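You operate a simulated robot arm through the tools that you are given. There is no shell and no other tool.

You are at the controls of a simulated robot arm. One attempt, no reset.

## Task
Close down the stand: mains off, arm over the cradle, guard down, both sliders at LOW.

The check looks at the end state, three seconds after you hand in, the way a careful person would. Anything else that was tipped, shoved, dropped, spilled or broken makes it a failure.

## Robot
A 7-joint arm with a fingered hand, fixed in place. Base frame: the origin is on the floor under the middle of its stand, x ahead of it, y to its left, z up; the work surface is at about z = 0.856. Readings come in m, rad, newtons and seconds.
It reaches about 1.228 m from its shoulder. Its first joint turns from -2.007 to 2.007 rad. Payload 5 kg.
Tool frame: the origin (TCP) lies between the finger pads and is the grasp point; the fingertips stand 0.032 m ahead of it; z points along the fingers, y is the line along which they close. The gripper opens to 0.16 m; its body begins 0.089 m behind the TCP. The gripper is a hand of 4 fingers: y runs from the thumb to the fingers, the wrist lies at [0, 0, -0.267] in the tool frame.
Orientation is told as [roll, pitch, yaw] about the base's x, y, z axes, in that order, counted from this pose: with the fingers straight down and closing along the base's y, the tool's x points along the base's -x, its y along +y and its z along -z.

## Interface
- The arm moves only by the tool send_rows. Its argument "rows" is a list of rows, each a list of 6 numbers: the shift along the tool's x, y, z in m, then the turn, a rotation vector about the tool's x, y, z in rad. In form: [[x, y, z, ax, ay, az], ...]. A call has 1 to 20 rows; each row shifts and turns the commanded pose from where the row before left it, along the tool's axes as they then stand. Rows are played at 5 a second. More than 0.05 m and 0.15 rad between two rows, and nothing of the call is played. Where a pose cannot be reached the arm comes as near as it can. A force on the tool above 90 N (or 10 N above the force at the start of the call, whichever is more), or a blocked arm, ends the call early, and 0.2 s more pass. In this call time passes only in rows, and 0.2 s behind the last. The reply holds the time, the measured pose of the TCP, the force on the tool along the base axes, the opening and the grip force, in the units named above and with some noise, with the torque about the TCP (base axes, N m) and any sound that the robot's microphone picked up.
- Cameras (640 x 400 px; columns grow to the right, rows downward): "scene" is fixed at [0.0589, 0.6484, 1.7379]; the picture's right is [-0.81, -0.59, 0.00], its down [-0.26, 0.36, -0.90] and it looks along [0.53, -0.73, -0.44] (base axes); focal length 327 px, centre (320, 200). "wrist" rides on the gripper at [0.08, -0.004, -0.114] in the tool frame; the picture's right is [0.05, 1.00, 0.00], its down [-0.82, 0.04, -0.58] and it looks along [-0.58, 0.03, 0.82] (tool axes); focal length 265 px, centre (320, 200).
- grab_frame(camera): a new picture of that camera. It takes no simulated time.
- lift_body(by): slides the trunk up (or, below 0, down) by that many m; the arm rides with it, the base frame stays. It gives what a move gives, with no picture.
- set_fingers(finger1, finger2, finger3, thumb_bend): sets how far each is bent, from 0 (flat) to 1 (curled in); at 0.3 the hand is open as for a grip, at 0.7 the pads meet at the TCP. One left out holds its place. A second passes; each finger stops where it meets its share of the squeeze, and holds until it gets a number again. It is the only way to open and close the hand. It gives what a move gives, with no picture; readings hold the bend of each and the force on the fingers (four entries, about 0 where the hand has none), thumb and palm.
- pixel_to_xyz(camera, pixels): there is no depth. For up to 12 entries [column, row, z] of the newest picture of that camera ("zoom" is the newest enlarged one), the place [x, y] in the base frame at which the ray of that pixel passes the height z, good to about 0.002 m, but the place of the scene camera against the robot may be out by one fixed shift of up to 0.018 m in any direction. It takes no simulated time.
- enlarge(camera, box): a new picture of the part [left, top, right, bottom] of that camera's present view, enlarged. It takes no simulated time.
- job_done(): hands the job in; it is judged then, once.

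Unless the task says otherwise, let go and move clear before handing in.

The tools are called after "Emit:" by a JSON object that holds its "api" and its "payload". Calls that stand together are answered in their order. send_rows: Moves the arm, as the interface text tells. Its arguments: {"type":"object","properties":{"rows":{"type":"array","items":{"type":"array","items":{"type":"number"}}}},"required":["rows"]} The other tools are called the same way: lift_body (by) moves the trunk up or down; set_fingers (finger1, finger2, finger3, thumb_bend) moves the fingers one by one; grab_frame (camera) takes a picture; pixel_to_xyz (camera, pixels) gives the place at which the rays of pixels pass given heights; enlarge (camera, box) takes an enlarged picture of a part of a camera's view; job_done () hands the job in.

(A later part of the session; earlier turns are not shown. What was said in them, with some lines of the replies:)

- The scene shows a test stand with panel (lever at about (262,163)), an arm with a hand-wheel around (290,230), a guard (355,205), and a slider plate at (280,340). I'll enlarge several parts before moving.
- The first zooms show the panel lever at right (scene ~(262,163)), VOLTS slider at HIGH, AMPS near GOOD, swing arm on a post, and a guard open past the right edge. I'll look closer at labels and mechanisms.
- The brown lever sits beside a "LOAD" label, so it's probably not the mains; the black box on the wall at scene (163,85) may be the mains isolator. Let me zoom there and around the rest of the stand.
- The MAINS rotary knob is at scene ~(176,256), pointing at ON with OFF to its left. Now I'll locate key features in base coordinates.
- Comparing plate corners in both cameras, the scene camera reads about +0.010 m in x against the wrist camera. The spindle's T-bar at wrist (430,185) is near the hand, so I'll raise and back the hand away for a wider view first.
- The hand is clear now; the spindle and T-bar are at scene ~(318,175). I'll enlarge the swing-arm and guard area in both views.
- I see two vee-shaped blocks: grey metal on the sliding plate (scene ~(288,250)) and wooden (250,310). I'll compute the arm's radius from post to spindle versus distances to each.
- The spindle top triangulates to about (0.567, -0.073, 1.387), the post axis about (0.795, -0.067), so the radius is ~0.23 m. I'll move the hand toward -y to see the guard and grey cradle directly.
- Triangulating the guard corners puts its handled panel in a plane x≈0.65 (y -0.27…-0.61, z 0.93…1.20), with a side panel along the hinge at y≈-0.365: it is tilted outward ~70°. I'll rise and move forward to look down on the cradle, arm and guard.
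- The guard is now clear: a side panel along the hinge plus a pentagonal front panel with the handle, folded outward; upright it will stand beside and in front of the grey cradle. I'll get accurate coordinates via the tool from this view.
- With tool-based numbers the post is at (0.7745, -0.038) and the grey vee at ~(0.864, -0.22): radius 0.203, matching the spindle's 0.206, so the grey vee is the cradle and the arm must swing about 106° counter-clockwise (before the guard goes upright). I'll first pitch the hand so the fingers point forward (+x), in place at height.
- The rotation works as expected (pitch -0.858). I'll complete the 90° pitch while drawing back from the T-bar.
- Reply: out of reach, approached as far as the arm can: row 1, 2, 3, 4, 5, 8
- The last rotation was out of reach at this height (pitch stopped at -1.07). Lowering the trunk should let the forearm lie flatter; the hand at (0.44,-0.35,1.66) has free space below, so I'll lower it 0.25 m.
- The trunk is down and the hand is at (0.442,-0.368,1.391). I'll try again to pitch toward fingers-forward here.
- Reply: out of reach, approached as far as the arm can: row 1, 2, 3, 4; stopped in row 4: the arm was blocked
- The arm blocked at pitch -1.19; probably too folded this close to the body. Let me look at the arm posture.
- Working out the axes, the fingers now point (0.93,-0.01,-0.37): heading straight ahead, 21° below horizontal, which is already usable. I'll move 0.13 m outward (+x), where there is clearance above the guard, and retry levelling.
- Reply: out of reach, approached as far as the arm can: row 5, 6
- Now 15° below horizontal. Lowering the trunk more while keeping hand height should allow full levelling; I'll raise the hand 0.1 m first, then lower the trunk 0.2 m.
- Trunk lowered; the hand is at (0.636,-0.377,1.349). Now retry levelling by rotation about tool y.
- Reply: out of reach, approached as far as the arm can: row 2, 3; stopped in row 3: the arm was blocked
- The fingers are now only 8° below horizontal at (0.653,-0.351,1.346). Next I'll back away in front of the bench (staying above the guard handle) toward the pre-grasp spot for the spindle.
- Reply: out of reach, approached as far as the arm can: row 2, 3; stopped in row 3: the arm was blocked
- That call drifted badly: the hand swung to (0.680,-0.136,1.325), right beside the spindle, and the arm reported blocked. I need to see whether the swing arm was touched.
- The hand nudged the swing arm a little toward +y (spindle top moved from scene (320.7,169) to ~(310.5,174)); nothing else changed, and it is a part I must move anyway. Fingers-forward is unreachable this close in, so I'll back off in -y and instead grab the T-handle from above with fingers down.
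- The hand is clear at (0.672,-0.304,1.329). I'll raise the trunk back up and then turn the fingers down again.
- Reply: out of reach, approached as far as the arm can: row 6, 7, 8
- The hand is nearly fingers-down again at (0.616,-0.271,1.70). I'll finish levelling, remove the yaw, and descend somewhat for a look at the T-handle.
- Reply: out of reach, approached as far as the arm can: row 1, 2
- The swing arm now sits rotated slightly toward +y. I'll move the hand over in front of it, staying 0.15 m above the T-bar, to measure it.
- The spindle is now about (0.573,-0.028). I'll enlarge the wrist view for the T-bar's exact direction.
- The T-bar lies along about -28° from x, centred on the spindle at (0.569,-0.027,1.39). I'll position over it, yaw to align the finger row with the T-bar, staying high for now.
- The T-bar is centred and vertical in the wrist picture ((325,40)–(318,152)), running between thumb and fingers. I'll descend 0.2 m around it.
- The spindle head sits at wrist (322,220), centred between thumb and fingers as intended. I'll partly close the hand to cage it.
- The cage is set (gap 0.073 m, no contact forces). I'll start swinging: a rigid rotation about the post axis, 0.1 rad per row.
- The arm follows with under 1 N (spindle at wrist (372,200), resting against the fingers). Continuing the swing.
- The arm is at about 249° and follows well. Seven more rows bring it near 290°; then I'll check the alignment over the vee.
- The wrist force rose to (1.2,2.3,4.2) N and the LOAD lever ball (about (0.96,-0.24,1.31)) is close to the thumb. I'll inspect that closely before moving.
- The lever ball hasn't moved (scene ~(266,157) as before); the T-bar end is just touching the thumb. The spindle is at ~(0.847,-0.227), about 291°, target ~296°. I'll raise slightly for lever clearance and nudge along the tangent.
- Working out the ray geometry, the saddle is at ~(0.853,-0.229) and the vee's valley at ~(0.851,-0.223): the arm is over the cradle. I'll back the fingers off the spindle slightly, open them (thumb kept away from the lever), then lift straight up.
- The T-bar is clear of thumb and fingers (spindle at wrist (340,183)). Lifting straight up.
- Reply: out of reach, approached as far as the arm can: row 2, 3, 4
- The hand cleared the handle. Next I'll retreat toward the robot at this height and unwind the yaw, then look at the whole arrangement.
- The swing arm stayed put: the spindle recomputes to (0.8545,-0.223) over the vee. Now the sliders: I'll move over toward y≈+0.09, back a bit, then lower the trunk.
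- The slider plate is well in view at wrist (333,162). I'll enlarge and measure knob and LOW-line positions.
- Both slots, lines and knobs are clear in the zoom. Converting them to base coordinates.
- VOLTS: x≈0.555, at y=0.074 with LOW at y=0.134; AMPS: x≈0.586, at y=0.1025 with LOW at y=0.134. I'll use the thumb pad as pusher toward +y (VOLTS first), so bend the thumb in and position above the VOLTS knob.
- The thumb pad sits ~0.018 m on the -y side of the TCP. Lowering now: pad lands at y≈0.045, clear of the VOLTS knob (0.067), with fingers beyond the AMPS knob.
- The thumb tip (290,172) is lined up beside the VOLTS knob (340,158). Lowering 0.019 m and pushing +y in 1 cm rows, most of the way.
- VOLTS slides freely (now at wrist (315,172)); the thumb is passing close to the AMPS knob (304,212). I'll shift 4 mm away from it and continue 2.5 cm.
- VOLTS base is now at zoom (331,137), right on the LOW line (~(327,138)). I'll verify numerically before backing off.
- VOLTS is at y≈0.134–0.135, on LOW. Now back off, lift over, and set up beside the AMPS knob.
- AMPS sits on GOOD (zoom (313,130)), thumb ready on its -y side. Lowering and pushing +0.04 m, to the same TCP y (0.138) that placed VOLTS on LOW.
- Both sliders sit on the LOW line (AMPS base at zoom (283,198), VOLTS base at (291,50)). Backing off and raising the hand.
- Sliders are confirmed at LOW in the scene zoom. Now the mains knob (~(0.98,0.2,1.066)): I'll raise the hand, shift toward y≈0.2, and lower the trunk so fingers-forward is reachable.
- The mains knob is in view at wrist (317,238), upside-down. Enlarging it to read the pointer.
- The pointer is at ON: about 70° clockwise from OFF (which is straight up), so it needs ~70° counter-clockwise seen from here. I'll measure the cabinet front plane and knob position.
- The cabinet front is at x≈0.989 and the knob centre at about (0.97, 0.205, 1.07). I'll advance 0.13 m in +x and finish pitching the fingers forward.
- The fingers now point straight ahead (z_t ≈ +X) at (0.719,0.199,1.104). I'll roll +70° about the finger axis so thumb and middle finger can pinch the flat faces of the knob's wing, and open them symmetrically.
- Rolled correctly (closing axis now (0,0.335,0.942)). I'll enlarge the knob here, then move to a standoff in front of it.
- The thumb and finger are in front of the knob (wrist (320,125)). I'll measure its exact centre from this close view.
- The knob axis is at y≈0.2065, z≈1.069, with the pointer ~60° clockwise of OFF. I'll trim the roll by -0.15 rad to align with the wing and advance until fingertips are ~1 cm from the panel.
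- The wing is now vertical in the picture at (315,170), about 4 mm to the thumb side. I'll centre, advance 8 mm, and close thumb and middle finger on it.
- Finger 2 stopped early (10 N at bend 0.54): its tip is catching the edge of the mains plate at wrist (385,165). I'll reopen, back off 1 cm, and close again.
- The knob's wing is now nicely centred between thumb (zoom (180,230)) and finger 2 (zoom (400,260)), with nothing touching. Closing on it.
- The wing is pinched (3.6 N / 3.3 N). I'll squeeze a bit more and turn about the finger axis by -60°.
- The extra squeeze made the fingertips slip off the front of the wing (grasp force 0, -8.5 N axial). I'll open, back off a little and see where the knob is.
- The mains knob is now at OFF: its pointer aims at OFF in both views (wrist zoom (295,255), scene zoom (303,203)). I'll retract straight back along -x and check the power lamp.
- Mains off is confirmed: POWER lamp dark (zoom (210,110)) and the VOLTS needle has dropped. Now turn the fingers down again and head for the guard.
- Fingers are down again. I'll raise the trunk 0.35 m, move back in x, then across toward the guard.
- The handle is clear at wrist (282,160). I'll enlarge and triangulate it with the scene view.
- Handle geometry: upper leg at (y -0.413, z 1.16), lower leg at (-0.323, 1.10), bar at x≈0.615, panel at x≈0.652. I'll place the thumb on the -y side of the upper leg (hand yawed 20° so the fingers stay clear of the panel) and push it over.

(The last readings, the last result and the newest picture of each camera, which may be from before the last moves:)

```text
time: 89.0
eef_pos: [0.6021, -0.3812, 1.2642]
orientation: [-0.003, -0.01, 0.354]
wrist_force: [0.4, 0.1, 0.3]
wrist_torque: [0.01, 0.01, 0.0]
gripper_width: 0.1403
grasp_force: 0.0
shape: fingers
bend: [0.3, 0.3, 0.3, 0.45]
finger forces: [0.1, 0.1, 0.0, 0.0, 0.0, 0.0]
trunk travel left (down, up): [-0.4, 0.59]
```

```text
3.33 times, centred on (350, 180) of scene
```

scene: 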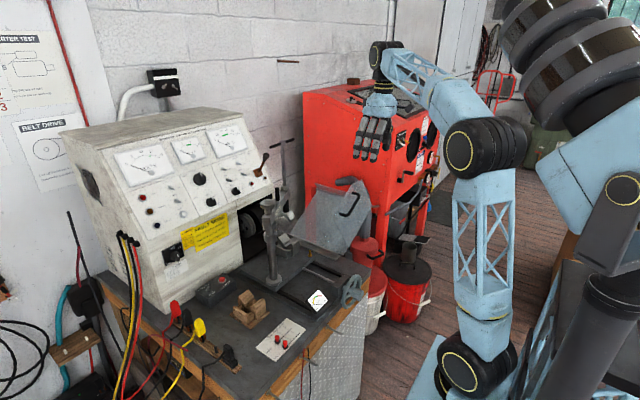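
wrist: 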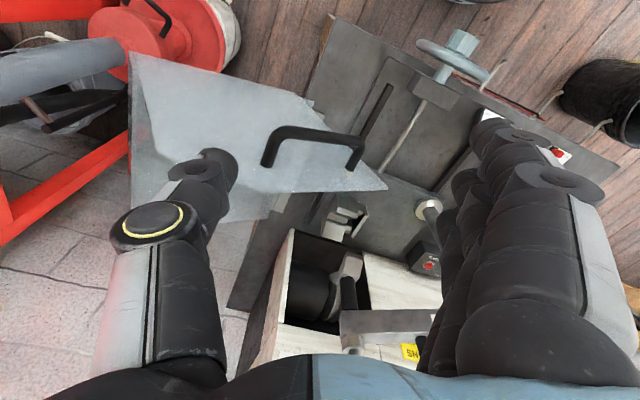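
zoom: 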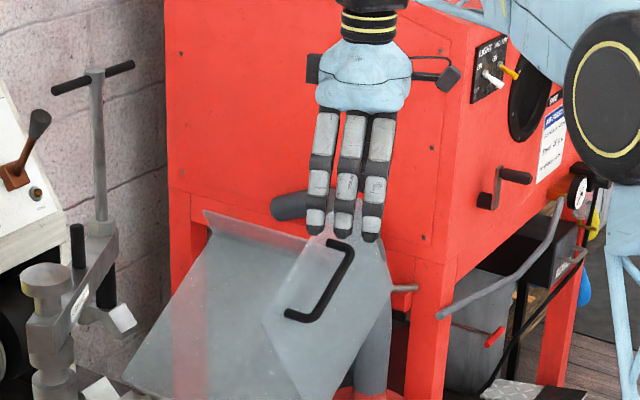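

The thumb tip (wrist (215,170)) will come down just outside the handle's upper leg (266,165). Shifting 5 mm away from the panel and lowering 0.1 m.

Emit:
{"api": "send_rows", "payload": {"rows": [[0.0047, 0.0017, 0.025, 0, 0, 0], [0, 0, 0.035, 0, 0, 0], [0, 0, 0.035, 0, 0, 0]]}}

Emit:
{"api": "grab_frame", "payload": {"camera": "wrist"}}

Emit:
{"api": "enlarge", "payload": {"camera": "scene", "box": [290, 130, 410, 250]}}

```text
time: 89.8
eef_pos: [0.5993, -0.3821, 1.1708]
orientation: [-0.003, -0.011, 0.353]
wrist_force: [0.0, -0.3, -0.3]
wrist_torque: [0.0, 0.02, 0.0]
gripper_width: 0.1407
grasp_force: 0.2
shape: fingers
bend: [0.3, 0.3, 0.3, 0.45]
finger forces: [0.0, 0.0, 0.1, 0.1, 0.1, 0.1]
trunk travel left (down, up): [-0.4, 0.59]
```

```text
taken
```

wrist: 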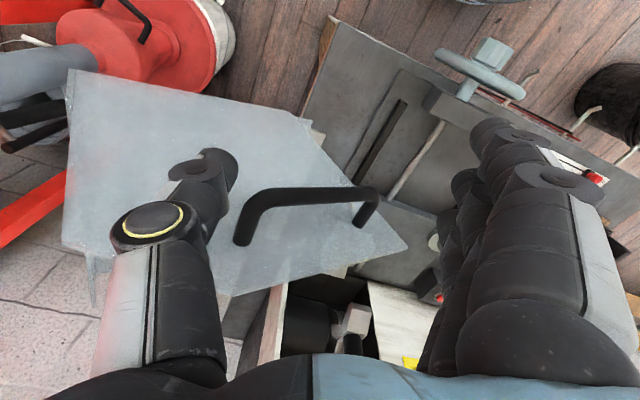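

```text
3.33 times, centred on (350, 190) of scene
```

zoom: 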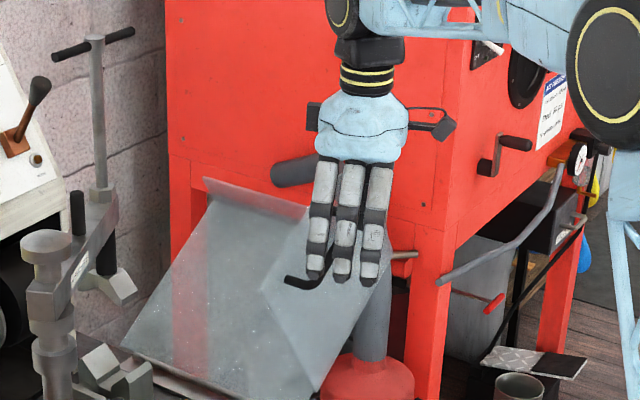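

The handle leg (wrist (250,215)) is just inside the thumb. Pushing +y slowly.

Emit:
{"api": "send_rows", "payload": {"rows": [[-0.0083, 0.0225, 0, 0, 0, 0], [-0.0083, 0.0225, 0, 0, 0, 0], [-0.0083, 0.0225, 0, 0, 0, 0]]}}

Emit:
{"api": "grab_frame", "payload": {"camera": "wrist"}}

Emit:
{"api": "grab_frame", "payload": {"camera": "scene"}}

```text
time: 90.6
eef_pos: [0.5974, -0.3069, 1.1698]
orientation: [-0.004, -0.011, 0.354]
wrist_force: [0.4, -1.1, 0.6]
wrist_torque: [-0.05, 0.01, -0.07]
gripper_width: 0.142
grasp_force: 0.9
shape: fingers
bend: [0.3, 0.3, 0.3, 0.45]
finger forces: [0.0, 0.0, 0.0, 0.1, 0.9, 0.0]
trunk travel left (down, up): [-0.4, 0.59]
```

```text
taken
```

wrist: 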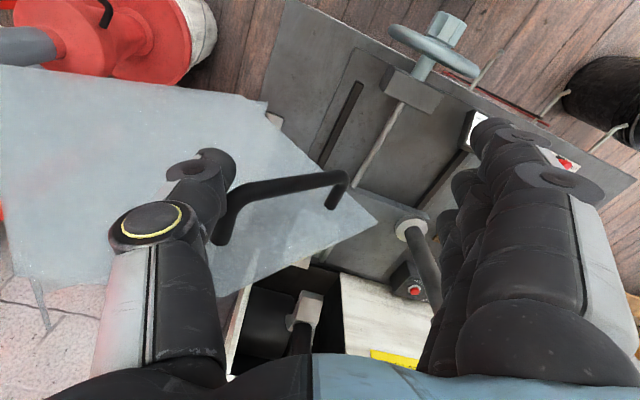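

```text
taken
```

scene: 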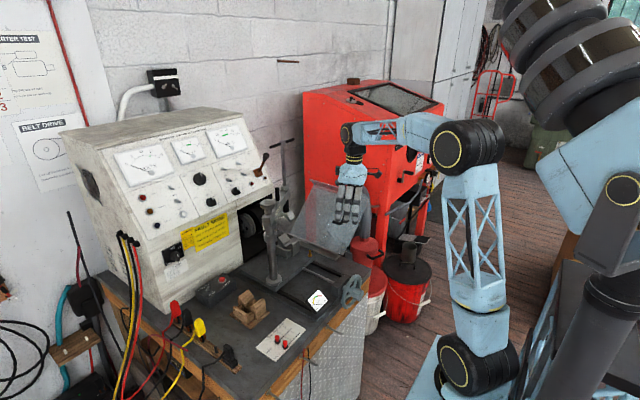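

The guard is rotating with only ~1 N on the thumb. Continuing along the arc.

Emit:
{"api": "send_rows", "payload": {"rows": [[-0.0083, 0.0225, 0, 0, 0, 0], [-0.0083, 0.0225, 0.003, 0, 0, 0], [-0.0083, 0.0225, 0.005, 0, 0, 0], [-0.0069, 0.0188, 0.006, 0, 0, 0]]}}

Emit:
{"api": "grab_frame", "payload": {"camera": "wrist"}}

Emit:
{"api": "enlarge", "payload": {"camera": "scene", "box": [260, 130, 400, 270]}}

```text
time: 91.6
eef_pos: [0.598, -0.2159, 1.1587]
orientation: [-0.001, -0.011, 0.35]
wrist_force: [0.3, 0.2, -0.1]
wrist_torque: [-0.03, 0.01, -0.01]
gripper_width: 0.1418
grasp_force: 0.3
shape: fingers
bend: [0.3, 0.3, 0.3, 0.45]
finger forces: [0.1, 0.0, 0.0, 0.0, 0.6, 0.0]
trunk travel left (down, up): [-0.4, 0.59]
```

```text
taken
```

wrist: 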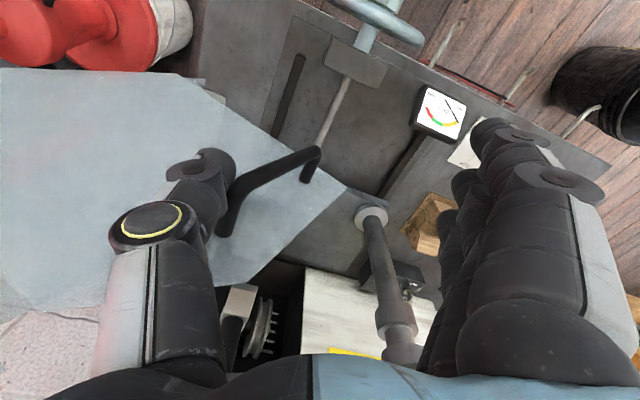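

```text
2.86 times, centred on (330, 200) of scene
```

zoom: 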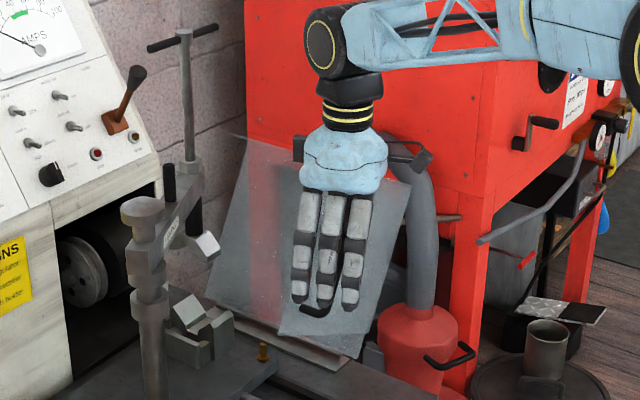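

The guard is about 30° over and stays against the thumb. I'll close the fingers partly to cage the handle bar before it passes its balance point.

Emit:
{"api": "set_fingers", "payload": {"finger1": 0.62, "finger2": 0.62, "finger3": 0.62}}

Emit:
{"api": "grab_frame", "payload": {"camera": "wrist"}}

```text
time: 92.6
eef_pos: [0.5984, -0.2168, 1.1583]
orientation: [-0.002, -0.009, 0.354]
wrist_force: [0.1, 0.2, -0.3]
wrist_torque: [0.0, -0.01, 0.0]
gripper_width: 0.0792
grasp_force: 0.0
shape: fingers
bend: [0.62, 0.62, 0.62, 0.45]
finger forces: [0.0, 0.0, 0.0, 0.0, 0.1, 0.1]
trunk travel left (down, up): [-0.4, 0.59]
```

```text
taken
```

wrist: 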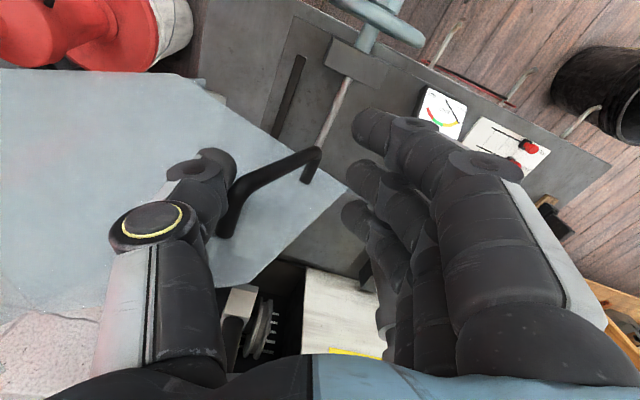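

The guard stays put even without thumb force. Continuing along the handle's arc toward upright.

Emit:
{"api": "send_rows", "payload": {"rows": [[-0.0081, 0.0219, 0.011, 0, 0, 0], [-0.0081, 0.0219, 0.011, 0, 0, 0], [-0.0073, 0.0197, 0.0145, 0, 0, 0], [-0.0073, 0.0197, 0.0145, 0, 0, 0]]}}

Emit:
{"api": "grab_frame", "payload": {"camera": "wrist"}}

Emit:
{"api": "enlarge", "payload": {"camera": "scene", "box": [240, 150, 380, 290]}}

```text
time: 93.6
eef_pos: [0.5991, -0.1281, 1.1067]
orientation: [-0.001, -0.011, 0.354]
wrist_force: [-0.3, 0.1, -0.7]
wrist_torque: [-0.03, -0.01, 0.0]
gripper_width: 0.0794
grasp_force: 0.5
shape: fingers
bend: [0.62, 0.62, 0.62, 0.45]
finger forces: [0.0, 0.1, 0.1, 0.0, 0.1, 0.0]
trunk travel left (down, up): [-0.4, 0.59]
```

```text
taken
```

wrist: 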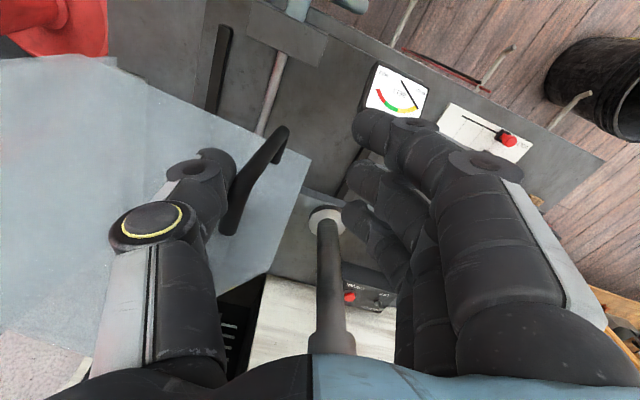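

```text
2.86 times, centred on (310, 220) of scene
```

zoom: 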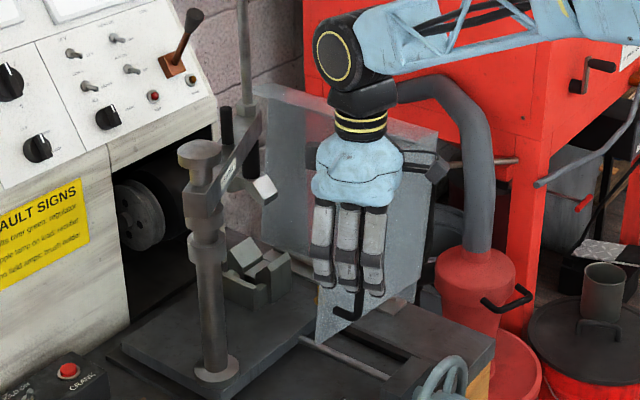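

About 50° over and still controlled. Continuing the last part, lowering as the bottom edge nears the plate.

Emit:
{"api": "send_rows", "payload": {"rows": [[-0.0063, 0.017, 0.018, 0, 0, 0], [-0.0063, 0.017, 0.018, 0, 0, 0]]}}

Emit:
{"api": "grab_frame", "payload": {"camera": "wrist"}}

Emit:
{"api": "enlarge", "payload": {"camera": "scene", "box": [240, 150, 380, 290]}}

```text
time: 94.2
eef_pos: [0.601, -0.0922, 1.0708]
orientation: [-0.005, -0.01, 0.351]
wrist_force: [0.2, -5.9, 3.4]
wrist_torque: [-0.23, -0.07, -0.19]
gripper_width: 0.0832
grasp_force: 3.2
shape: fingers
bend: [0.62, 0.62, 0.62, 0.44]
finger forces: [0.0, 0.0, 0.0, 0.0, 5.9, 0.0]
trunk travel left (down, up): [-0.4, 0.59]
```

```text
taken
```

wrist: 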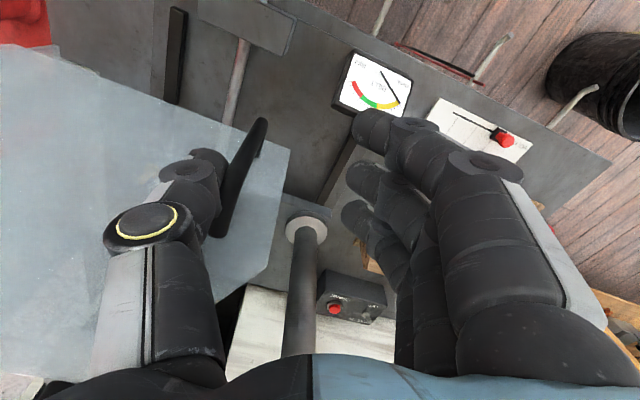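

```text
2.86 times, centred on (310, 220) of scene
```

zoom: 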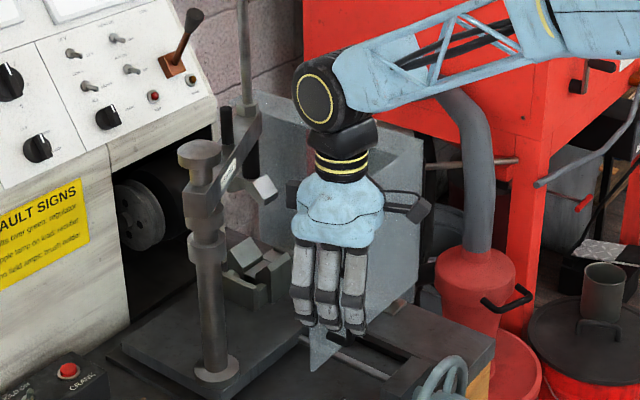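

The thumb met resistance (5.9 N): the guard seems to be at its closed stop. I'll back the thumb off 2 cm and see whether the guard stays.

Emit:
{"api": "send_rows", "payload": {"rows": [[0.0052, -0.014, 0, 0, 0, 0], [0.0028, -0.0075, 0, 0, 0, 0]]}}

Emit:
{"api": "grab_frame", "payload": {"camera": "wrist"}}

Emit:
{"api": "enlarge", "payload": {"camera": "scene", "box": [260, 190, 380, 290]}}

```text
time: 94.8
eef_pos: [0.5999, -0.1137, 1.0694]
orientation: [-0.001, -0.009, 0.353]
wrist_force: [0.7, 0.2, -0.3]
wrist_torque: [0.03, -0.01, -0.03]
gripper_width: 0.0792
grasp_force: 0.0
shape: fingers
bend: [0.62, 0.62, 0.62, 0.45]
finger forces: [0.0, 0.0, 0.0, 0.1, 0.0, 0.0]
trunk travel left (down, up): [-0.4, 0.59]
```

```text
taken
```

wrist: 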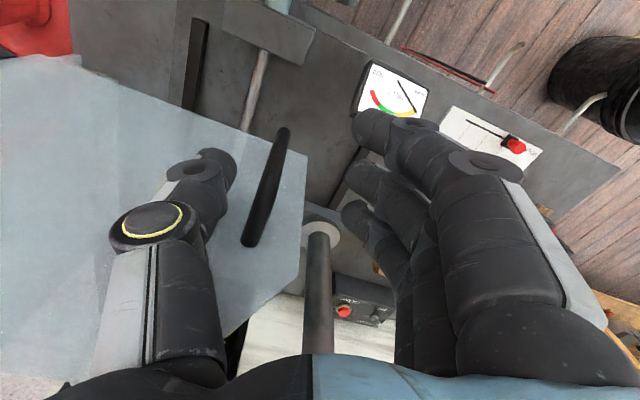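

```text
4.00 times, centred on (320, 240) of scene
```

zoom: 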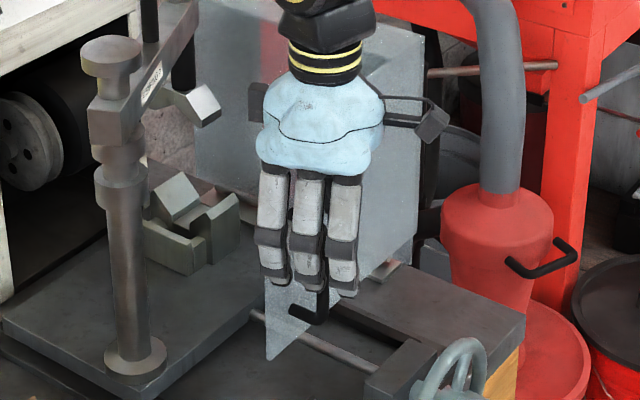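

The guard stayed where it was (handle at wrist (265,190), detached from the thumb). Lifting the hand straight up off the handle to inspect.

Emit:
{"api": "send_rows", "payload": {"rows": [[0, 0, -0.03, 0, 0, 0], [0, 0, -0.04, 0, 0, 0], [0, 0, -0.05, 0, 0, 0], [0, 0, -0.05, 0, 0, 0], [0.04, 0, -0.03, 0, 0, 0], [0.045, 0, 0, 0, 0, 0]]}}

Emit:
{"api": "grab_frame", "payload": {"camera": "wrist"}}

Emit:
{"api": "grab_frame", "payload": {"camera": "scene"}}

Emit:
{"api": "enlarge", "payload": {"camera": "scene", "box": [240, 170, 380, 290]}}

```text
time: 96.2
eef_pos: [0.5169, -0.1439, 1.2679]
orientation: [-0.003, -0.009, 0.353]
wrist_force: [-0.7, -0.2, 1.0]
wrist_torque: [0.04, -0.04, 0.0]
gripper_width: 0.079
grasp_force: 0.1
shape: fingers
bend: [0.62, 0.62, 0.62, 0.45]
finger forces: [0.0, 0.0, 0.0, 0.0, 0.0, 0.1]
trunk travel left (down, up): [-0.4, 0.59]
```

```text
taken
```

wrist: 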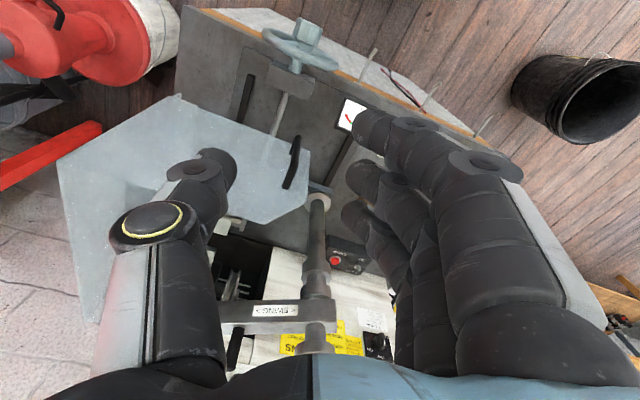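

```text
taken
```

scene: 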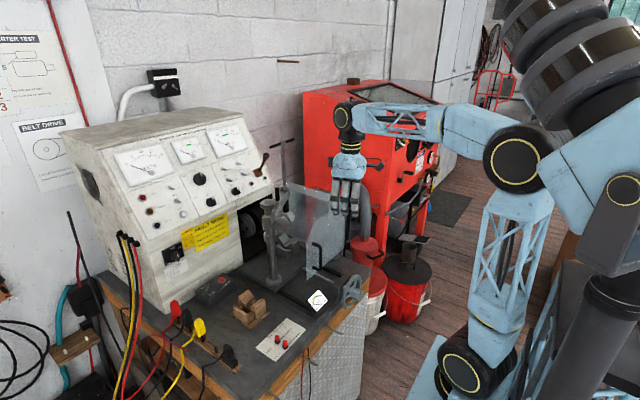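

```text
3.33 times, centred on (310, 230) of scene
```

zoom: 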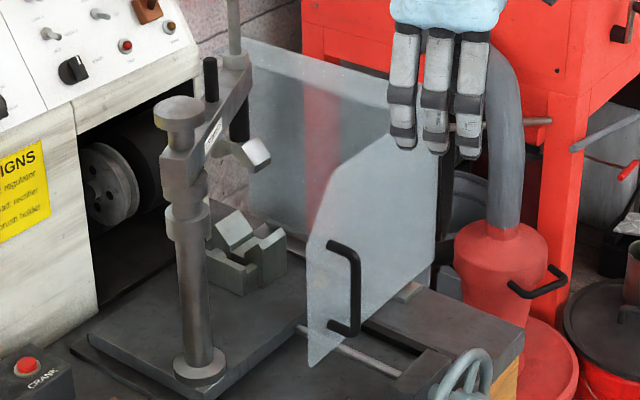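

Panel and front now stand upright, handle vertical. I'll measure the handle angle from the wrist view to judge whether it's fully down.

Emit:
{"api": "enlarge", "payload": {"camera": "wrist", "box": [200, 80, 380, 220]}}

Emit:
{"api": "enlarge", "payload": {"camera": "scene", "box": [290, 230, 370, 290]}}

```text
2.86 times, centred on (290, 150) of wrist
```

zoom: 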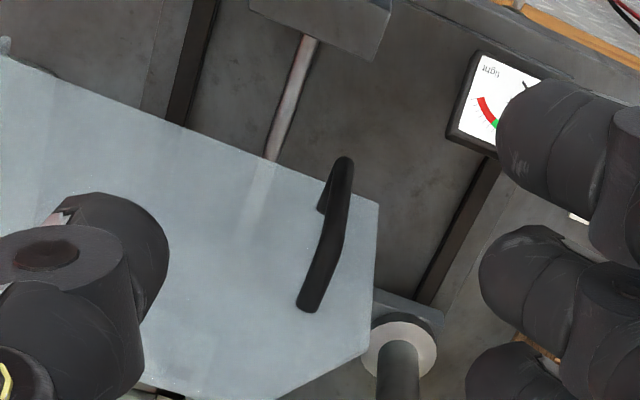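

```text
6.67 times, centred on (330, 260) of scene
```

zoom: 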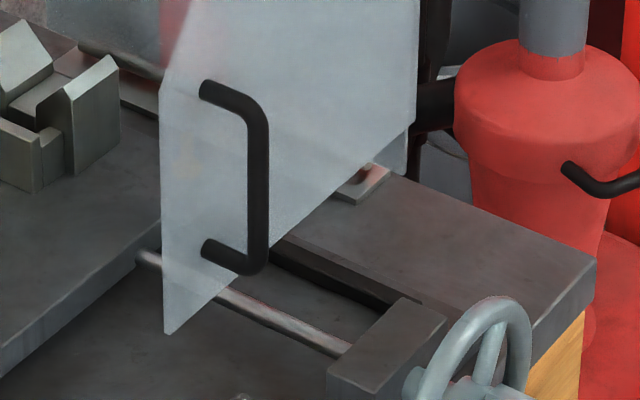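

Edge directions in the zoom match true horizontals/verticals (bottom edge slope -0.86 vs -0.87 expected), so the guard is fully upright/closed at its stop. I'll move the hand up and clear, and re-verify everything.

Emit:
{"api": "send_rows", "payload": {"rows": [[0, 0, -0.05, 0, 0, 0], [0, 0, -0.05, 0, 0, 0], [0, 0, -0.05, 0, 0, 0.118], [0, 0, -0.05, 0, 0, 0.118], [0, -0.04, 0, 0, 0, 0.117], [0, -0.04, 0, 0, 0, 0]]}}

Emit:
{"api": "set_fingers", "payload": {"finger1": 0.3, "finger2": 0.3, "finger3": 0.3, "thumb_bend": 0.3}}

Emit:
{"api": "grab_frame", "payload": {"camera": "wrist"}}

Emit:
{"api": "enlarge", "payload": {"camera": "wrist", "box": [240, 100, 440, 340]}}

Emit:
{"api": "grab_frame", "payload": {"camera": "scene"}}

```text
time: 97.6
eef_pos: [0.5229, -0.2257, 1.4714]
orientation: [0.002, -0.01, -0.002]
wrist_force: [1.1, 0.5, -0.1]
wrist_torque: [0.05, 0.02, -0.02]
gripper_width: 0.0788
grasp_force: 0.2
shape: fingers
bend: [0.62, 0.62, 0.62, 0.45]
finger forces: [0.0, 0.0, 0.1, 0.1, 0.0, 0.0]
trunk travel left (down, up): [-0.4, 0.59]
```

```text
time: 98.6
eef_pos: [0.5235, -0.2244, 1.4702]
orientation: [0.001, -0.011, 0.001]
wrist_force: [-0.3, 0.0, 0.2]
wrist_torque: [0.0, 0.01, 0.02]
gripper_width: 0.1702
grasp_force: 0.2
shape: fingers
bend: [0.3, 0.3, 0.3, 0.3]
finger forces: [0.0, 0.0, 0.0, 0.1, 0.0, 0.1]
trunk travel left (down, up): [-0.4, 0.59]
```

```text
taken
```

wrist: 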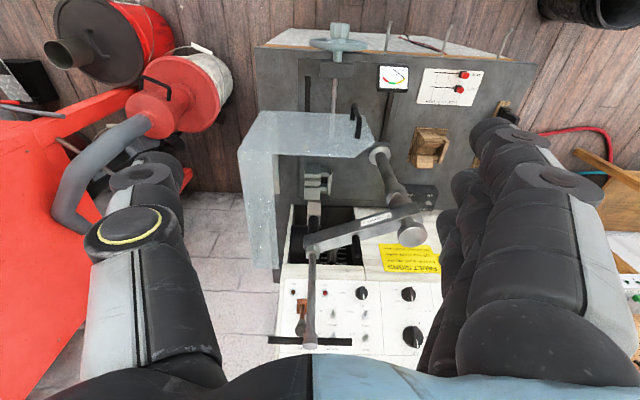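

```text
1.67 times, centred on (340, 220) of wrist
```

zoom: 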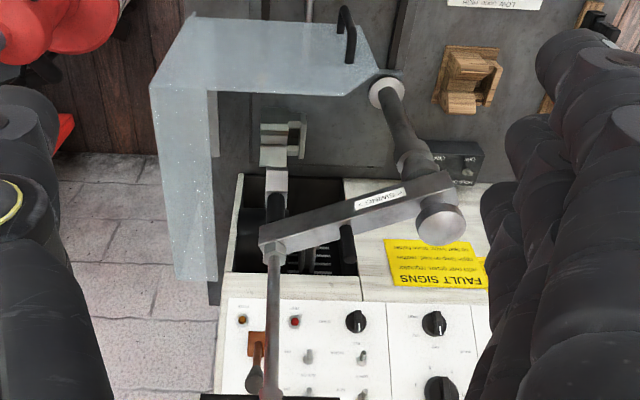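

```text
taken
```

scene: 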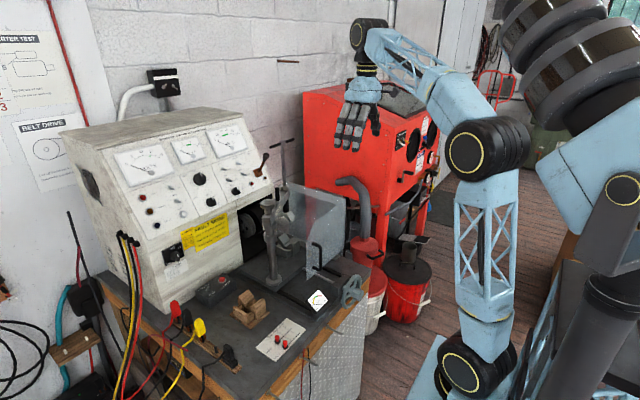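

From this view the guard's outer edge computes to y=-0.357 (bottom) and -0.360 (top), i.e. vertical, and the saddle sits over the vee. Final close checks of panel, knob, sliders and surroundings.

Emit:
{"api": "enlarge", "payload": {"camera": "scene", "box": [100, 130, 280, 270]}}

Emit:
{"api": "enlarge", "payload": {"camera": "scene", "box": [240, 170, 380, 290]}}

Emit:
{"api": "enlarge", "payload": {"camera": "scene", "box": [160, 260, 360, 400]}}

```text
2.86 times, centred on (190, 200) of scene
```

zoom: 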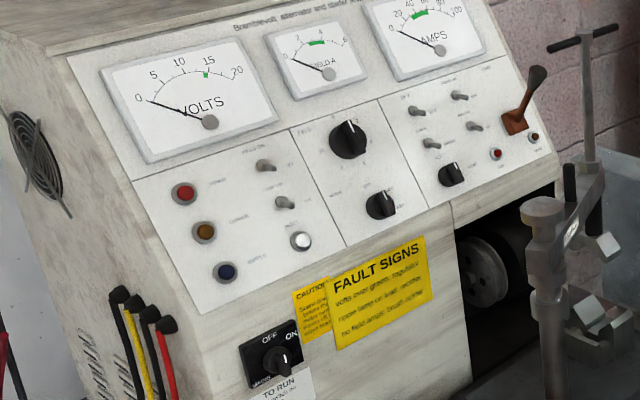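

```text
3.33 times, centred on (310, 230) of scene
```

zoom: 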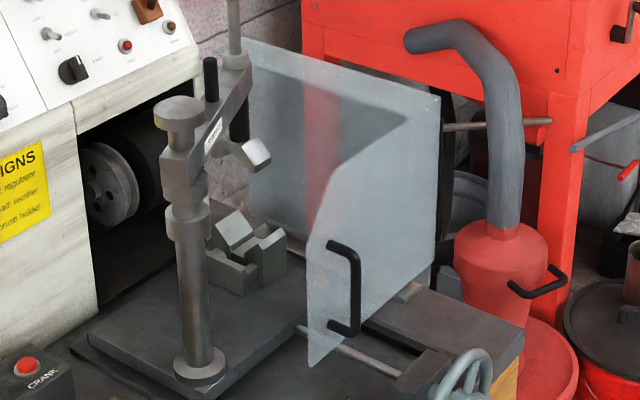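

```text
2.86 times, centred on (260, 330) of scene
```

zoom: 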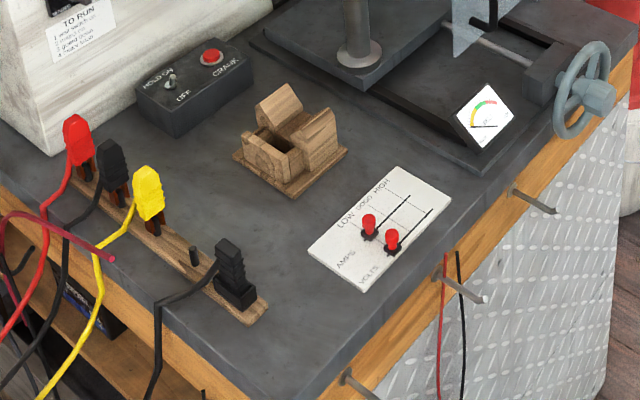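

Final views: the POWER lamp is dark with the mains pointer at OFF, and the swing arm's saddle (scene zoom (253,155)) is above the grey vee (250,250). The guard is standing closed, both sliders are on LOW, the LOAD lever and other items look unchanged, and the hand is clear. Handing in.

Emit:
{"api": "job_done", "payload": {}}

```text
The job is handed in.
```

I've handed the job in, and the final pictures show all four items of the stand in their closed-down state:

- **Mains:** The knob points at OFF. The POWER lamp is dark and the VOLTS needle has dropped.
- **Arm:** The swing arm's saddle is over the grey metal vee on the sliding plate, within about 1 cm. I took that as the cradle, not the wooden block, because its distance from the post matches the arm's length.
- **Guard:** The guard is upright at what felt like its stop. The thumb met about 6 N, and the guard stayed put when I let go.
- **Sliders:** AMPS and VOLTS are both on the LOW line.

**Unplanned contact:** early on, the hand bumped the swing arm and turned it about 13° the wrong way. I moved it to its final place afterwards. The LOAD lever, the switches, the plugs and the other items on the bench look unchanged. The hand is open and clear.
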